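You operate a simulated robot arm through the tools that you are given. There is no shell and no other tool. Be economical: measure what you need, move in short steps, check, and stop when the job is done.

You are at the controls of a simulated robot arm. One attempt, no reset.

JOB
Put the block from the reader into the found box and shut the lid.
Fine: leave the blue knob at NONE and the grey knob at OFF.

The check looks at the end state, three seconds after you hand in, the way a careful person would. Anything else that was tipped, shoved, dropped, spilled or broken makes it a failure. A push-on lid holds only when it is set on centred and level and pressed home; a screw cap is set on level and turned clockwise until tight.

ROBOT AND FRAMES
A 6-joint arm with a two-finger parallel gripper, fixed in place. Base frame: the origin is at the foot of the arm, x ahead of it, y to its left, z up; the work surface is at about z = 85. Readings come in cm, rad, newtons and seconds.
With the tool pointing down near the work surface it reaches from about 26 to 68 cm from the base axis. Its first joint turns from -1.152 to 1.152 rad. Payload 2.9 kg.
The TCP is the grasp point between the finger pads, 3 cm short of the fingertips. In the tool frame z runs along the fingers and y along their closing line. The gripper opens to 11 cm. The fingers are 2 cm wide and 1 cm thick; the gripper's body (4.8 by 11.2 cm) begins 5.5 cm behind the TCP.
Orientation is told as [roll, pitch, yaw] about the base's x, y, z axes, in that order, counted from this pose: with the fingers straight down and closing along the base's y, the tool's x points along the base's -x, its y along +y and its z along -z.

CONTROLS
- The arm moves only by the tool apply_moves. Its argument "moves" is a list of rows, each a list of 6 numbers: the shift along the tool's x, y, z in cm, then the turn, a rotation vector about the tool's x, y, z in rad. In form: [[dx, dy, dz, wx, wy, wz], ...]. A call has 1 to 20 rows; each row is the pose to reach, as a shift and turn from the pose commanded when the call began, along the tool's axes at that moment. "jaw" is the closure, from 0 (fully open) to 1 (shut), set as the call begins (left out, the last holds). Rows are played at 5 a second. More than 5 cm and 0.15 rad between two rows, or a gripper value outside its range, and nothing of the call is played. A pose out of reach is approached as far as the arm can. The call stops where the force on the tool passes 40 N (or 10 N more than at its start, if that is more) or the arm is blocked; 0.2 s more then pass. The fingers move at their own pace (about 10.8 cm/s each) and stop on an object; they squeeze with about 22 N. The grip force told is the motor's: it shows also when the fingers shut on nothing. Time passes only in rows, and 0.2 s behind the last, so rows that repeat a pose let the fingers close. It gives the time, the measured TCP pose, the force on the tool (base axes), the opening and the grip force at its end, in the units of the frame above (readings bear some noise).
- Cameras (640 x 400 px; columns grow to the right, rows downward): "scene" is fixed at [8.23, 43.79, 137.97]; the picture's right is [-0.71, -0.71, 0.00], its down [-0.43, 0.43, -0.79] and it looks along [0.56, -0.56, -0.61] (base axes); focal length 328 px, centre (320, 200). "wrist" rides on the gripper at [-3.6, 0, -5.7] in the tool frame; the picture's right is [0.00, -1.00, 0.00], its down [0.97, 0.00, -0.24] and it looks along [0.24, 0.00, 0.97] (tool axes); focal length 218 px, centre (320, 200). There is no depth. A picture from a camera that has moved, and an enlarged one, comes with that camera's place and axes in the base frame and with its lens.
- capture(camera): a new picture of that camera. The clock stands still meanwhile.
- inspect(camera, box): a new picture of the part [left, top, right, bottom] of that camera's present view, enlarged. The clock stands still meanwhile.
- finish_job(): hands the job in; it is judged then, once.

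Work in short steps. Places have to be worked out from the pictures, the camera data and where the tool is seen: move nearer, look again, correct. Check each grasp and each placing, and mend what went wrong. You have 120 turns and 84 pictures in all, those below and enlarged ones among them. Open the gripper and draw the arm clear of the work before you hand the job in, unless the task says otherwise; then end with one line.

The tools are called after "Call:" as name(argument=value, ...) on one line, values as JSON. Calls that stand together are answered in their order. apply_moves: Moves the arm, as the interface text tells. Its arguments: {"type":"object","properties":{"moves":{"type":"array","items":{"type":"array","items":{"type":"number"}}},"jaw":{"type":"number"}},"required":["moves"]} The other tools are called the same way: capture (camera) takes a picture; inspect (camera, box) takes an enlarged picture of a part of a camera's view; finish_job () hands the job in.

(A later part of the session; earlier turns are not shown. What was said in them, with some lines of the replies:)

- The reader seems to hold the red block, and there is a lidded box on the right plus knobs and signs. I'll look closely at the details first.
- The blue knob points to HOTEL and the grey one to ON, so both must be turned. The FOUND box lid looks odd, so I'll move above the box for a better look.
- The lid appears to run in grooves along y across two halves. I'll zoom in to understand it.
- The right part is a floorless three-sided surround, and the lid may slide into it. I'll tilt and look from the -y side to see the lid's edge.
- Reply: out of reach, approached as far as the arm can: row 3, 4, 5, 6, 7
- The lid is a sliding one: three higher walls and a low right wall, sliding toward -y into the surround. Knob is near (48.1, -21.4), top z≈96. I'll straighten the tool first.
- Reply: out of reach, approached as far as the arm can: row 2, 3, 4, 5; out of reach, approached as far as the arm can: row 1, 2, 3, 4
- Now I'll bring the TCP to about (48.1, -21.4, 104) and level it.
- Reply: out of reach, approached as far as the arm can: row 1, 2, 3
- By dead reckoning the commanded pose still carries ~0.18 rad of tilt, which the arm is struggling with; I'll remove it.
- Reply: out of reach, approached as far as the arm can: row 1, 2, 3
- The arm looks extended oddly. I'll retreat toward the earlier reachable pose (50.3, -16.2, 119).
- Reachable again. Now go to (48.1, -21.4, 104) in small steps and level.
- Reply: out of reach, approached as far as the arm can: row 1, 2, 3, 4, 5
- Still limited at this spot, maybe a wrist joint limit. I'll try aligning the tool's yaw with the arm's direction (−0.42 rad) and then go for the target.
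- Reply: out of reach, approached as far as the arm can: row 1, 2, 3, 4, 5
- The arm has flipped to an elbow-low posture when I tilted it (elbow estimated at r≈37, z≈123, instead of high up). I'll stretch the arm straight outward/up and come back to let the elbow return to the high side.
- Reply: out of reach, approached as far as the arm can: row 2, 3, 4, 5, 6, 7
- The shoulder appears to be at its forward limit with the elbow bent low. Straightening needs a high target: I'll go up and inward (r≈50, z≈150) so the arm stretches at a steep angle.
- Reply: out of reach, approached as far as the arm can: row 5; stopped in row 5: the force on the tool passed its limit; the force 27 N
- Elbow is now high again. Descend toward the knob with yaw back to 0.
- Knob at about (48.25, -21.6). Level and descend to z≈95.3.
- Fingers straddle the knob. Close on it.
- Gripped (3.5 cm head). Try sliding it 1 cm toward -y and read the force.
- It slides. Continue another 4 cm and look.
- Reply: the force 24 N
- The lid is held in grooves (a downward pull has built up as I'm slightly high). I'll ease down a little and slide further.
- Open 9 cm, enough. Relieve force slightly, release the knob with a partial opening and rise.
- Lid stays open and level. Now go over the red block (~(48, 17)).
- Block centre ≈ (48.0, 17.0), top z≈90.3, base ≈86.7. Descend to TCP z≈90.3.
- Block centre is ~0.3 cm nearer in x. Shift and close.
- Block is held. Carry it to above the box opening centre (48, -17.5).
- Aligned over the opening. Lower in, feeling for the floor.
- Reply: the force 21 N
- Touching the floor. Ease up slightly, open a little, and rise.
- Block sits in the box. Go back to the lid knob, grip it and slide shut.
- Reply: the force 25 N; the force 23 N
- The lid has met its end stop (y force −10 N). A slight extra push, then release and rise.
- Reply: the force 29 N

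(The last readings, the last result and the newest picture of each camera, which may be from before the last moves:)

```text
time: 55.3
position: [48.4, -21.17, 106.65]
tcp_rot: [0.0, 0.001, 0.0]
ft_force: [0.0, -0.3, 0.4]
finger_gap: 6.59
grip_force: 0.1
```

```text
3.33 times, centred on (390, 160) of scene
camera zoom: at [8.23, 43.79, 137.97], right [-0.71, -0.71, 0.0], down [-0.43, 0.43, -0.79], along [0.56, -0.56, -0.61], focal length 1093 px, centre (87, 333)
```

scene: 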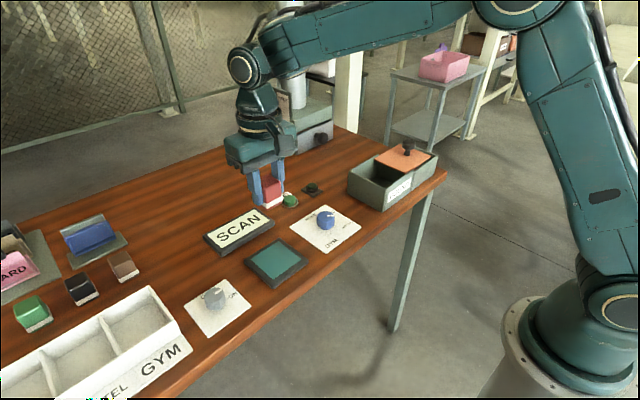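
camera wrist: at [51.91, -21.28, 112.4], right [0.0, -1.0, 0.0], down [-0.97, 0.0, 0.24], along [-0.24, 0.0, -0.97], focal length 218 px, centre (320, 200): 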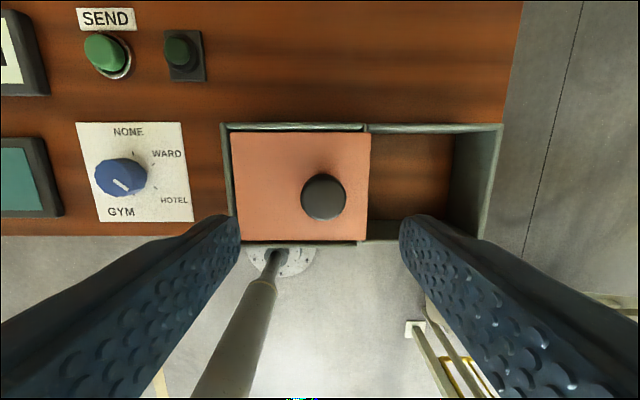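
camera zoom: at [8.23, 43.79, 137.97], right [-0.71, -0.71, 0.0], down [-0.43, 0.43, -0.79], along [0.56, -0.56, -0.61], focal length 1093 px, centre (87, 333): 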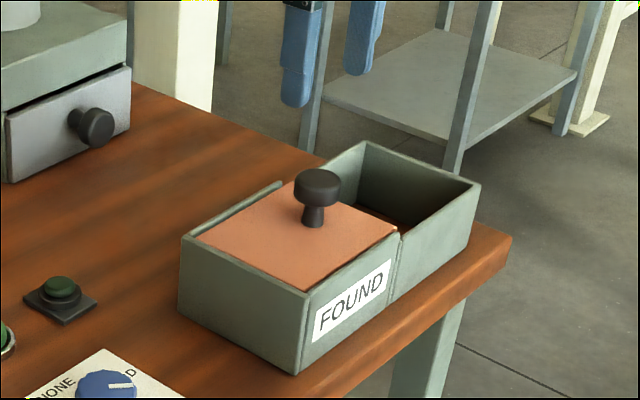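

Lid shut. Now over the blue knob (~(48.3, 1.2)).

Call:
apply_moves(moves=[[0, 4, 0, 0, 0, 0], [0, 8, 0, 0, 0, 0], [0, 12, 0, 0, 0, 0], [0, 16, 0, 0, 0, 0], [0, 20, 0, 0, 0, 0], [0, 22.4, 2, 0, 0, 0], [0, 22.4, 4, 0, 0, 0], [0, 22.4, 4, 0, 0, 0]])

Call:
inspect(camera="wrist", box=[220, 100, 420, 260])

Call:
inspect(camera="scene", box=[280, 190, 370, 260])

```text
time: 57.1
position: [48.68, 1.08, 102.56]
tcp_rot: [0.001, -0.001, 0.0]
ft_force: [-0.5, 0.4, 0.2]
finger_gap: 6.56
grip_force: 0.0
```

```text
2.50 times, centred on (320, 180) of wrist
camera zoom: at [52.18, 1.04, 108.29], right [0.0, -1.0, 0.0], down [-0.97, 0.0, 0.24], along [-0.24, 0.0, -0.97], focal length 546 px, centre (320, 250)
```

zoom: 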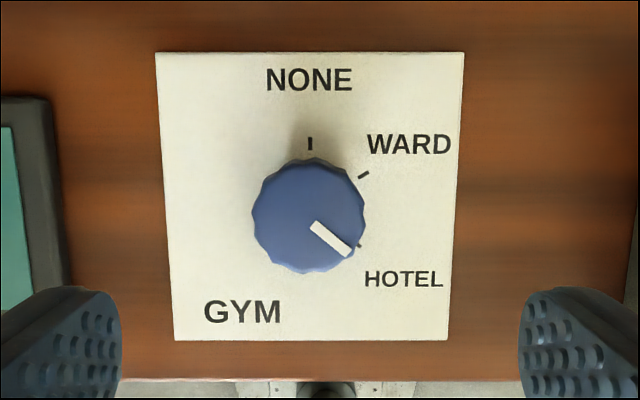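

```text
5.71 times, centred on (325, 225) of scene
camera zoom: at [8.23, 43.79, 137.97], right [-0.71, -0.71, 0.0], down [-0.43, 0.43, -0.79], along [0.56, -0.56, -0.61], focal length 1873 px, centre (291, 57)
```

zoom: 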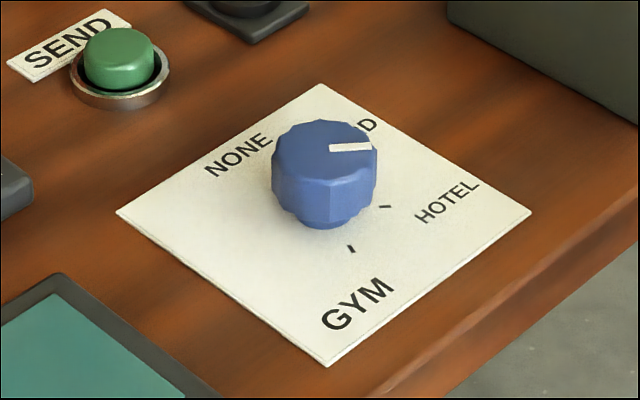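

Blue knob centre ≈ (48.65, 1.43), top z≈88; needs 120° CCW (HOTEL→NONE). I'll pre-turn the gripper −1.05 rad and lower a bit.

Call:
apply_moves(moves=[[0, 0.35, 0, 0, 0, 0.15], [0, 0.35, 0, 0, 0, 0.3], [0, 0.35, 0, 0, 0, 0.45], [0, 0.35, 0, 0, 0, 0.6], [0, 0.35, 0, 0, 0, 0.75], [0, 0.35, 2, 0, 0, 0.9], [0, 0.35, 5, 0, 0, 1.05], [0, 0.35, 8, 0, 0, 1.05], [0, 0.35, 8, 0, 0, 1.05]])

Call:
capture(camera="wrist")

Call:
inspect(camera="scene", box=[260, 160, 400, 260])

```text
time: 59.1
position: [48.48, 1.47, 94.42]
tcp_rot: [0.002, 0.001, -1.052]
ft_force: [0.2, -0.7, -0.2]
finger_gap: 6.59
grip_force: 0.3
```

```text
43 pictures are left
camera wrist: at [50.21, -1.63, 100.24], right [-0.87, -0.5, 0.0], down [-0.48, 0.84, 0.24], along [-0.12, 0.21, -0.97], focal length 218 px, centre (320, 200)
```

wrist: 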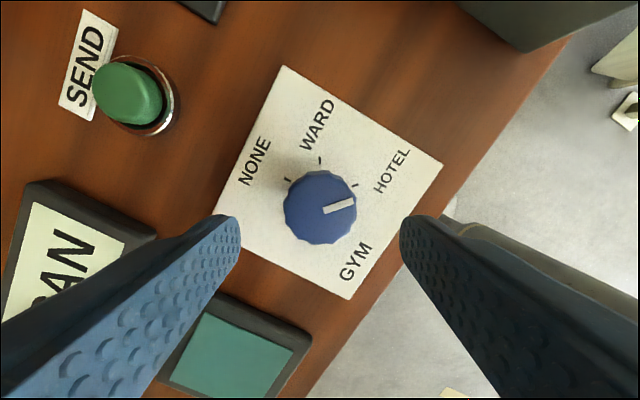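

```text
4.00 times, centred on (330, 210) of scene
camera zoom: at [8.23, 43.79, 137.97], right [-0.71, -0.71, 0.0], down [-0.43, 0.43, -0.79], along [0.56, -0.56, -0.61], focal length 1311 px, centre (280, 160)
```

zoom: 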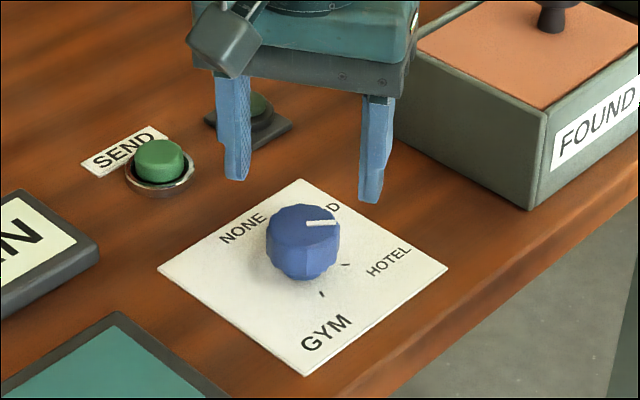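

Centre agrees (48.45, 1.43). Descend to z≈89 and grip.

Call:
apply_moves(moves=[[0, 0, 2, 0, 0, 0], [0, 0, 4, 0, 0, 0], [0, 0, 5.4, 0, 0, 0], [0, 0, 5.4, 0, 0, 0]])

Call:
apply_moves(moves=[[0, 0, 0, 0, 0, 0], [0, 0, 0, 0, 0, 0], [0, 0, 0, 0, 0, 0]], jaw=1)

```text
time: 60.1
position: [48.45, 1.46, 89.12]
tcp_rot: [-0.001, 0.001, -1.05]
ft_force: [0.5, 0.0, -0.1]
finger_gap: 6.6
grip_force: 0.1
```

```text
time: 60.9
position: [48.58, 1.6, 89.07]
tcp_rot: [0.001, -0.002, -1.051]
ft_force: [3.7, 1.2, -2.9]
finger_gap: 4.09
grip_force: 44.9
```

Gripped. Rotate CCW by 2.09 rad, first half then rest.

Call:
apply_moves(moves=[[0, 0, 0, 0, 0, -0.15], [0, 0, 0, 0, 0, -0.3], [0, 0, 0, 0, 0, -0.45], [0, 0, 0, 0, 0, -0.6], [0, 0, 0, 0, 0, -0.75], [0, 0, 0, 0, 0, -0.9], [0, 0, 0, 0, 0, -1.05], [0, 0, 0, 0, 0, -1.05]])

Call:
capture(camera="wrist")

```text
time: 62.7
position: [48.39, 1.48, 89.1]
tcp_rot: [0.001, -0.002, 0.001]
ft_force: [11.0, -4.9, -18.3]
finger_gap: 4.12
grip_force: 45.2
```

```text
41 pictures are left
camera wrist: at [51.98, 1.47, 94.87], right [0.0, -1.0, 0.0], down [-0.97, 0.0, 0.24], along [-0.24, 0.0, -0.97], focal length 218 px, centre (320, 200)
```

wrist: 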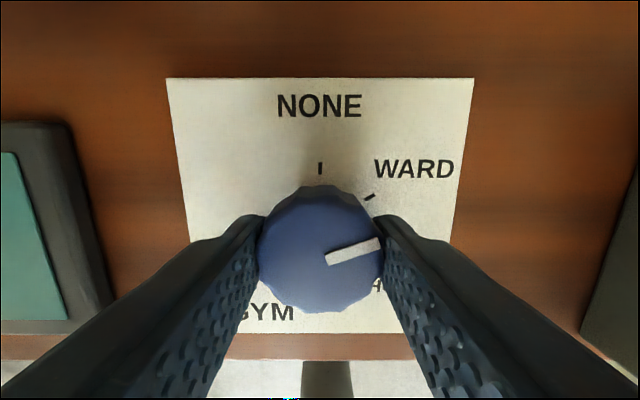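

Pointer now at ~72° from up; need about 1.25 rad more.

Call:
apply_moves(moves=[[0, 0, 0, 0, 0, -0.15], [0, 0, 0, 0, 0, -0.3], [0, 0, 0, 0, 0, -0.45], [0, 0, 0, 0, 0, -0.6], [0, 0, 0, 0, 0, -0.75], [0, 0, 0, 0, 0, -0.9], [0, 0, 0, 0, 0, -1.05], [0, 0, 0, 0, 0, -1.15], [0, 0, 0, 0, 0, -1.2], [0, 0, 0, 0, 0, -1.2]])

Call:
capture(camera="wrist")

```text
time: 64.8
position: [48.53, 1.48, 89.09]
tcp_rot: [-0.002, 0.0, 1.192]
ft_force: [5.8, -2.4, -5.0]
finger_gap: 4.12
grip_force: 44.7
stopped in row 10: the force on the tool passed its limit (the readings are from after the stop); the commanded pose is now the measured one
```

```text
40 pictures are left
camera wrist: at [49.72, 4.76, 94.87], right [0.93, -0.37, 0.0], down [-0.36, -0.9, 0.24], along [-0.09, -0.22, -0.97], focal length 218 px, centre (320, 200)
```

wrist: 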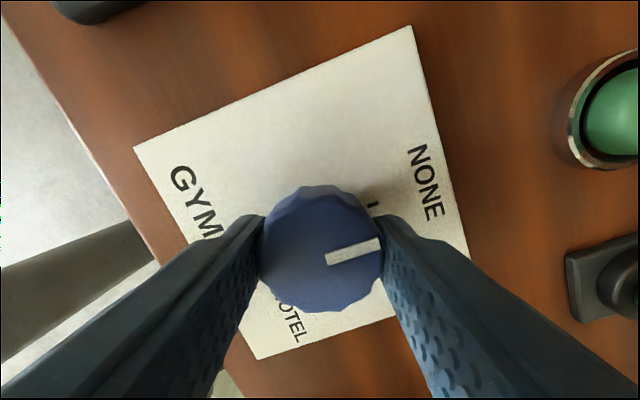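

Pointer is ~4° from NONE and it reached the end stop. Release and check.

Call:
apply_moves(moves=[[0, 0, 0, 0, 0, 0], [0, 0, 0, 0, 0, 0], [0, 0, 0, 0, 0, 0]], jaw=0.4)

Call:
apply_moves(moves=[[0, 0, -2, 0, 0, 0.1], [0, 0, -5, 0, 0, 0.24], [0, 0, -8, 0, 0, 0.38], [0, 0, -11, 0, 0, 0.52], [0, 0, -14, 0, 0, 0.66], [0, 0, -14, 0, 0, 0.8], [0, 0, -14, 0, 0, 0.94], [0, 0, -14, 0, 0, 1.08], [0, 0, -14, 0, 0, 1.192], [0, 0, -14, 0, 0, 1.192]])

Call:
inspect(camera="wrist", box=[220, 100, 420, 260])

```text
time: 65.6
position: [48.39, 1.52, 89.1]
tcp_rot: [-0.003, 0.001, 1.193]
ft_force: [-0.2, 0.3, 0.6]
finger_gap: 6.6
grip_force: 0.0
```

```text
time: 67.8
position: [48.36, 1.59, 103.12]
tcp_rot: [-0.002, -0.001, 0.0]
ft_force: [0.2, 0.3, 0.3]
finger_gap: 6.61
grip_force: 0.0
```

```text
2.50 times, centred on (320, 180) of wrist
camera zoom: at [51.96, 1.44, 108.88], right [0.0, -1.0, 0.0], down [-0.97, 0.0, 0.24], along [-0.24, 0.0, -0.97], focal length 546 px, centre (320, 250)
```

zoom: 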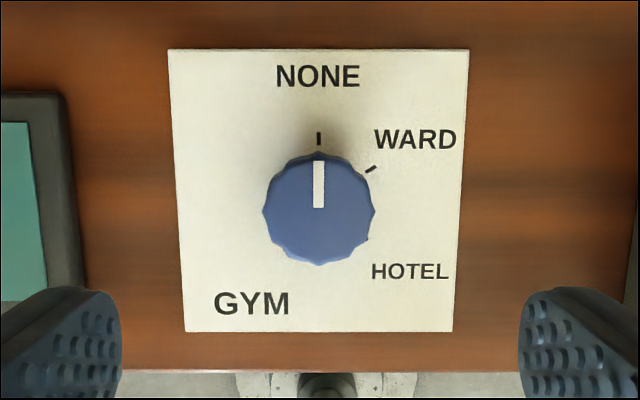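

Blue knob is at NONE. Now over the grey knob (~(48, 31.5)).

Call:
apply_moves(moves=[[0, 4, 0, 0, 0, 0], [0, 8, 0, 0, 0, 0], [0, 12, 0, 0, 0, 0], [0, 16, 0, 0, 0, 0], [0, 20, 0, 0, 0, 0], [0, 24, 0, 0, 0, 0], [0, 28, 0, 0, 0, 0], [0, 29.9, 0, 0, 0, 0], [0, 29.9, 0, 0, 0, 0]])

Call:
capture(camera="wrist")

Call:
inspect(camera="wrist", box=[220, 100, 420, 260])

```text
time: 69.8
position: [48.21, 31.31, 103.05]
tcp_rot: [-0.001, -0.002, 0.003]
ft_force: [0.3, -0.1, -0.9]
finger_gap: 6.61
grip_force: 0.0
```

```text
38 pictures are left
camera wrist: at [51.75, 31.26, 108.81], right [0.0, -1.0, 0.0], down [-0.97, 0.0, 0.24], along [-0.24, 0.0, -0.97], focal length 218 px, centre (320, 200)
```

wrist: 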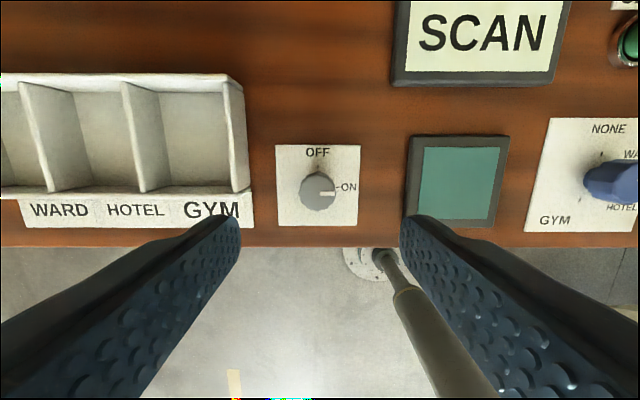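

```text
2.50 times, centred on (320, 180) of wrist
camera zoom: at [51.75, 31.26, 108.81], right [0.0, -1.0, 0.0], down [-0.97, 0.0, 0.24], along [-0.24, 0.0, -0.97], focal length 546 px, centre (320, 250)
```

zoom: 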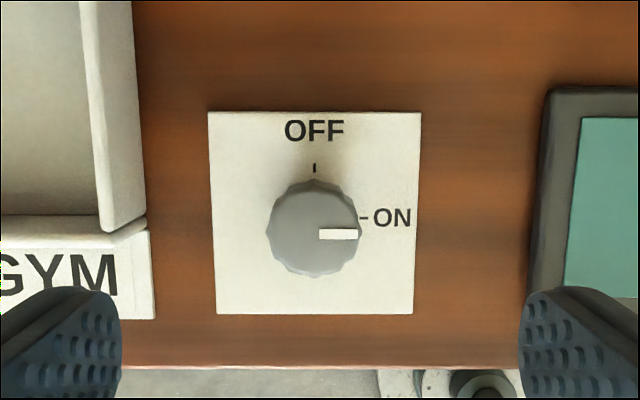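

Grey needs 90° CCW (ON→OFF). Centre ≈ (47.5, 31.5). Pre-turn −0.785 and lower.

Call:
apply_moves(moves=[[0.7, 0.2, 0, 0, 0, 0.15], [0.7, 0.2, 0, 0, 0, 0.3], [0.7, 0.2, 0, 0, 0, 0.45], [0.7, 0.2, 3, 0, 0, 0.6], [0.7, 0.2, 6, 0, 0, 0.75], [0.7, 0.2, 8.5, 0, 0, 0.785], [0.7, 0.2, 8.5, 0, 0, 0.785]])

Call:
capture(camera="wrist")

Call:
inspect(camera="scene", box=[150, 230, 270, 350])

```text
time: 71.4
position: [47.69, 31.58, 94.72]
tcp_rot: [0.002, -0.004, -0.784]
ft_force: [-0.3, -0.2, -0.3]
finger_gap: 6.58
grip_force: 0.0
```

```text
36 pictures are left
camera wrist: at [50.16, 29.03, 100.39], right [-0.71, -0.71, 0.0], down [-0.69, 0.69, 0.24], along [-0.17, 0.17, -0.97], focal length 218 px, centre (320, 200)
```

wrist: 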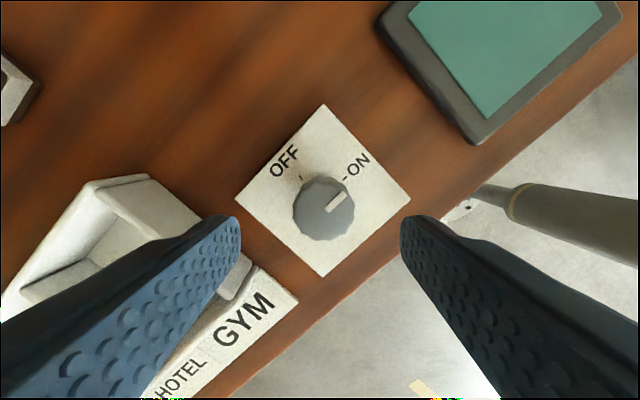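

```text
3.33 times, centred on (210, 290) of scene
camera zoom: at [8.23, 43.79, 137.97], right [-0.71, -0.71, 0.0], down [-0.43, 0.43, -0.79], along [0.56, -0.56, -0.61], focal length 1093 px, centre (687, -100)
```

zoom: 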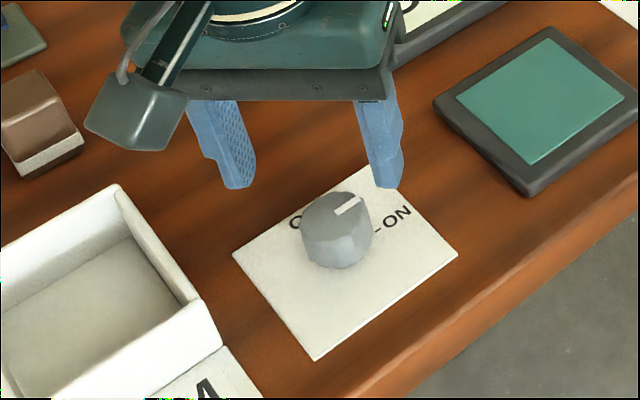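

Centre ≈ (47.5, 31.4). Adjust, descend and grip.

Call:
apply_moves(moves=[[0, -0.25, 2, 0, 0, 0], [0, -0.25, 4, 0, 0, 0], [0, -0.25, 5.6, 0, 0, 0], [0, -0.25, 5.6, 0, 0, 0]])

Call:
apply_moves(moves=[[0, 0, 0, 0, 0, 0], [0, 0, 0, 0, 0, 0], [0, 0, 0, 0, 0, 0]], jaw=1)

Call:
apply_moves(moves=[[0, 0, 0, 0, 0, -0.15], [0, 0, 0, 0, 0, -0.3], [0, 0, 0, 0, 0, -0.45], [0, 0, 0, 0, 0, -0.6], [0, 0, 0, 0, 0, -0.75], [0, 0, 0, 0, 0, -0.9], [0, 0, 0, 0, 0, -1.05], [0, 0, 0, 0, 0, -1.2], [0, 0, 0, 0, 0, -1.35], [0, 0, 0, 0, 0, -1.5], [0, 0, 0, 0, 0, -1.5]])

Call:
capture(camera="wrist")

```text
time: 72.4
position: [47.41, 31.53, 88.94]
tcp_rot: [0.0, -0.004, -0.784]
ft_force: [-0.8, -0.4, 0.3]
finger_gap: 6.58
grip_force: 0.1
```

```text
time: 73.2
position: [47.46, 31.6, 88.94]
tcp_rot: [-0.002, -0.003, -0.783]
ft_force: [1.8, 2.1, -4.0]
finger_gap: 3.46
grip_force: 44.8
```

```text
time: 75.6
position: [47.47, 31.42, 89.01]
tcp_rot: [-0.002, -0.003, 0.72]
ft_force: [0.8, 16.4, -9.2]
finger_gap: 3.46
grip_force: 44.6
```

```text
34 pictures are left
camera wrist: at [50.1, 33.81, 94.75], right [0.66, -0.75, 0.0], down [-0.73, -0.64, 0.24], along [-0.18, -0.16, -0.97], focal length 218 px, centre (320, 200)
```

wrist: 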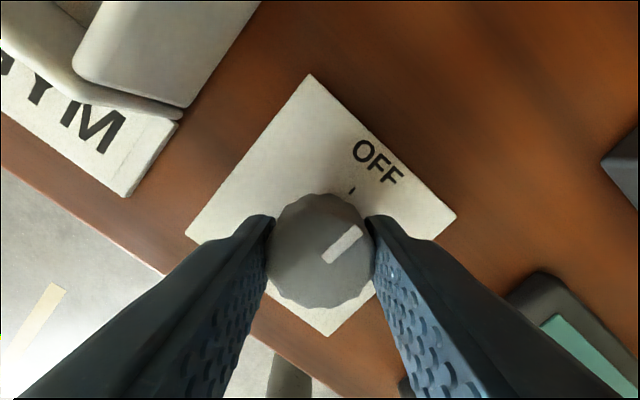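

About 6–8° short of OFF. Turn 0.1 more, release, rise and check.

Call:
apply_moves(moves=[[0, 0, 0, 0, 0, -0.05], [0, 0, 0, 0, 0, -0.1], [0, 0, 0, 0, 0, -0.1]])

Call:
apply_moves(moves=[[0, 0, 0, 0, 0, 0], [0, 0, 0, 0, 0, 0], [0, 0, 0, 0, 0, 0]], jaw=0.4)

Call:
apply_moves(moves=[[0, 0, -2, 0, 0, 0], [0, 0, -5, 0, 0, 0.1], [0, 0, -8, 0, 0, 0.25], [0, 0, -11, 0, 0, 0.4], [0, 0, -14, 0, 0, 0.55], [0, 0, -17, 0, 0, 0.7], [0, 0, -17, 0, 0, 0.8], [0, 0, -17, 0, 0, 0.8]])

Call:
capture(camera="wrist")

Call:
inspect(camera="wrist", box=[220, 100, 420, 260])

Call:
capture(camera="scene")

```text
time: 76.4
position: [47.35, 31.39, 89.07]
tcp_rot: [-0.005, -0.001, 0.817]
ft_force: [-0.3, 18.8, -5.6]
finger_gap: 3.47
grip_force: 45.1
```

```text
time: 77.2
position: [47.55, 31.43, 88.96]
tcp_rot: [-0.004, 0.0, 0.817]
ft_force: [0.2, 0.2, 0.3]
finger_gap: 6.6
grip_force: 0.1
```

```text
time: 79.0
position: [47.52, 31.39, 106.19]
tcp_rot: [-0.001, -0.005, 0.016]
ft_force: [0.7, 0.0, 0.5]
finger_gap: 6.61
grip_force: 0.0
```

```text
33 pictures are left
camera wrist: at [51.0, 31.46, 111.82], right [0.02, -1.0, 0.0], down [-0.97, -0.01, 0.24], along [-0.24, -0.01, -0.97], focal length 218 px, centre (320, 200)
```

wrist: 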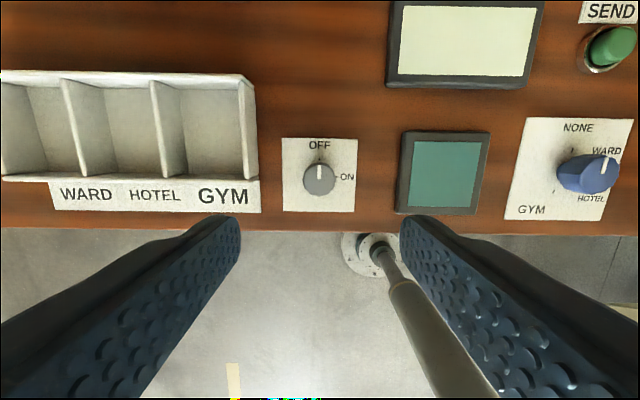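

```text
2.50 times, centred on (320, 180) of wrist
camera zoom: at [51.0, 31.46, 111.82], right [0.02, -1.0, 0.0], down [-0.97, -0.01, 0.24], along [-0.24, -0.01, -0.97], focal length 546 px, centre (320, 250)
```

zoom: 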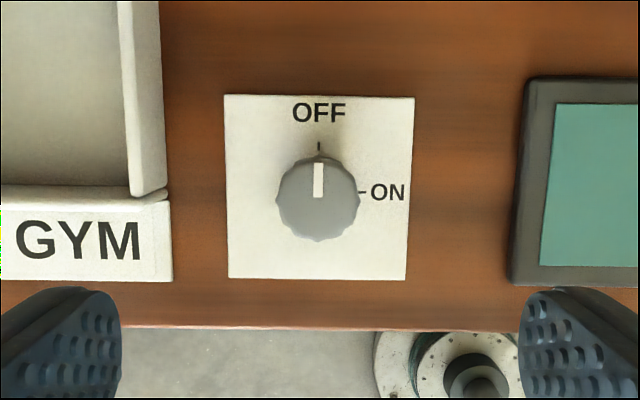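

```text
31 pictures are left
```

scene: 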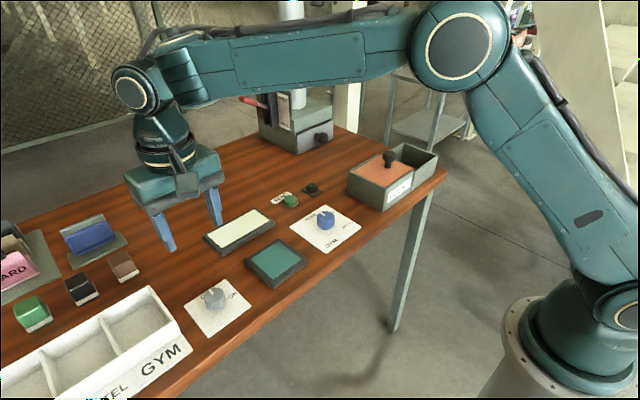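

Grey is at OFF, blue at NONE, and the lid is shut with everything else in place. Open the gripper fully and rise clear.

Call:
apply_moves(moves=[[0, -3, -2, 0, 0, 0], [0, -7, -5, 0, 0, 0], [0, -10, -8, 0, 0, 0], [0, -10, -8, 0, 0, 0]], jaw=0)

Call:
inspect(camera="scene", box=[270, 120, 450, 260])

```text
time: 80.0
position: [47.54, 21.45, 114.06]
tcp_rot: [-0.001, -0.002, 0.017]
ft_force: [0.5, 0.7, 0.1]
finger_gap: 11.0
grip_force: 0.0
```

```text
2.86 times, centred on (360, 190) of scene
camera zoom: at [8.24, 43.79, 137.97], right [-0.71, -0.71, 0.0], down [-0.43, 0.43, -0.79], along [0.56, -0.56, -0.61], focal length 937 px, centre (206, 229)
```

zoom: 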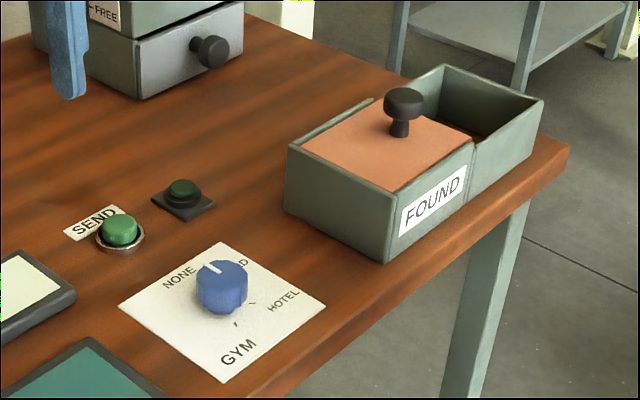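

The last pictures show the end state is right, so I'm handing in.

Call:
finish_job()

```text
The job is handed in.
```

The red block from the reader is in the FOUND box with its sliding lid shut, the blue knob is at NONE and the grey knob is at OFF; the job is handed in.
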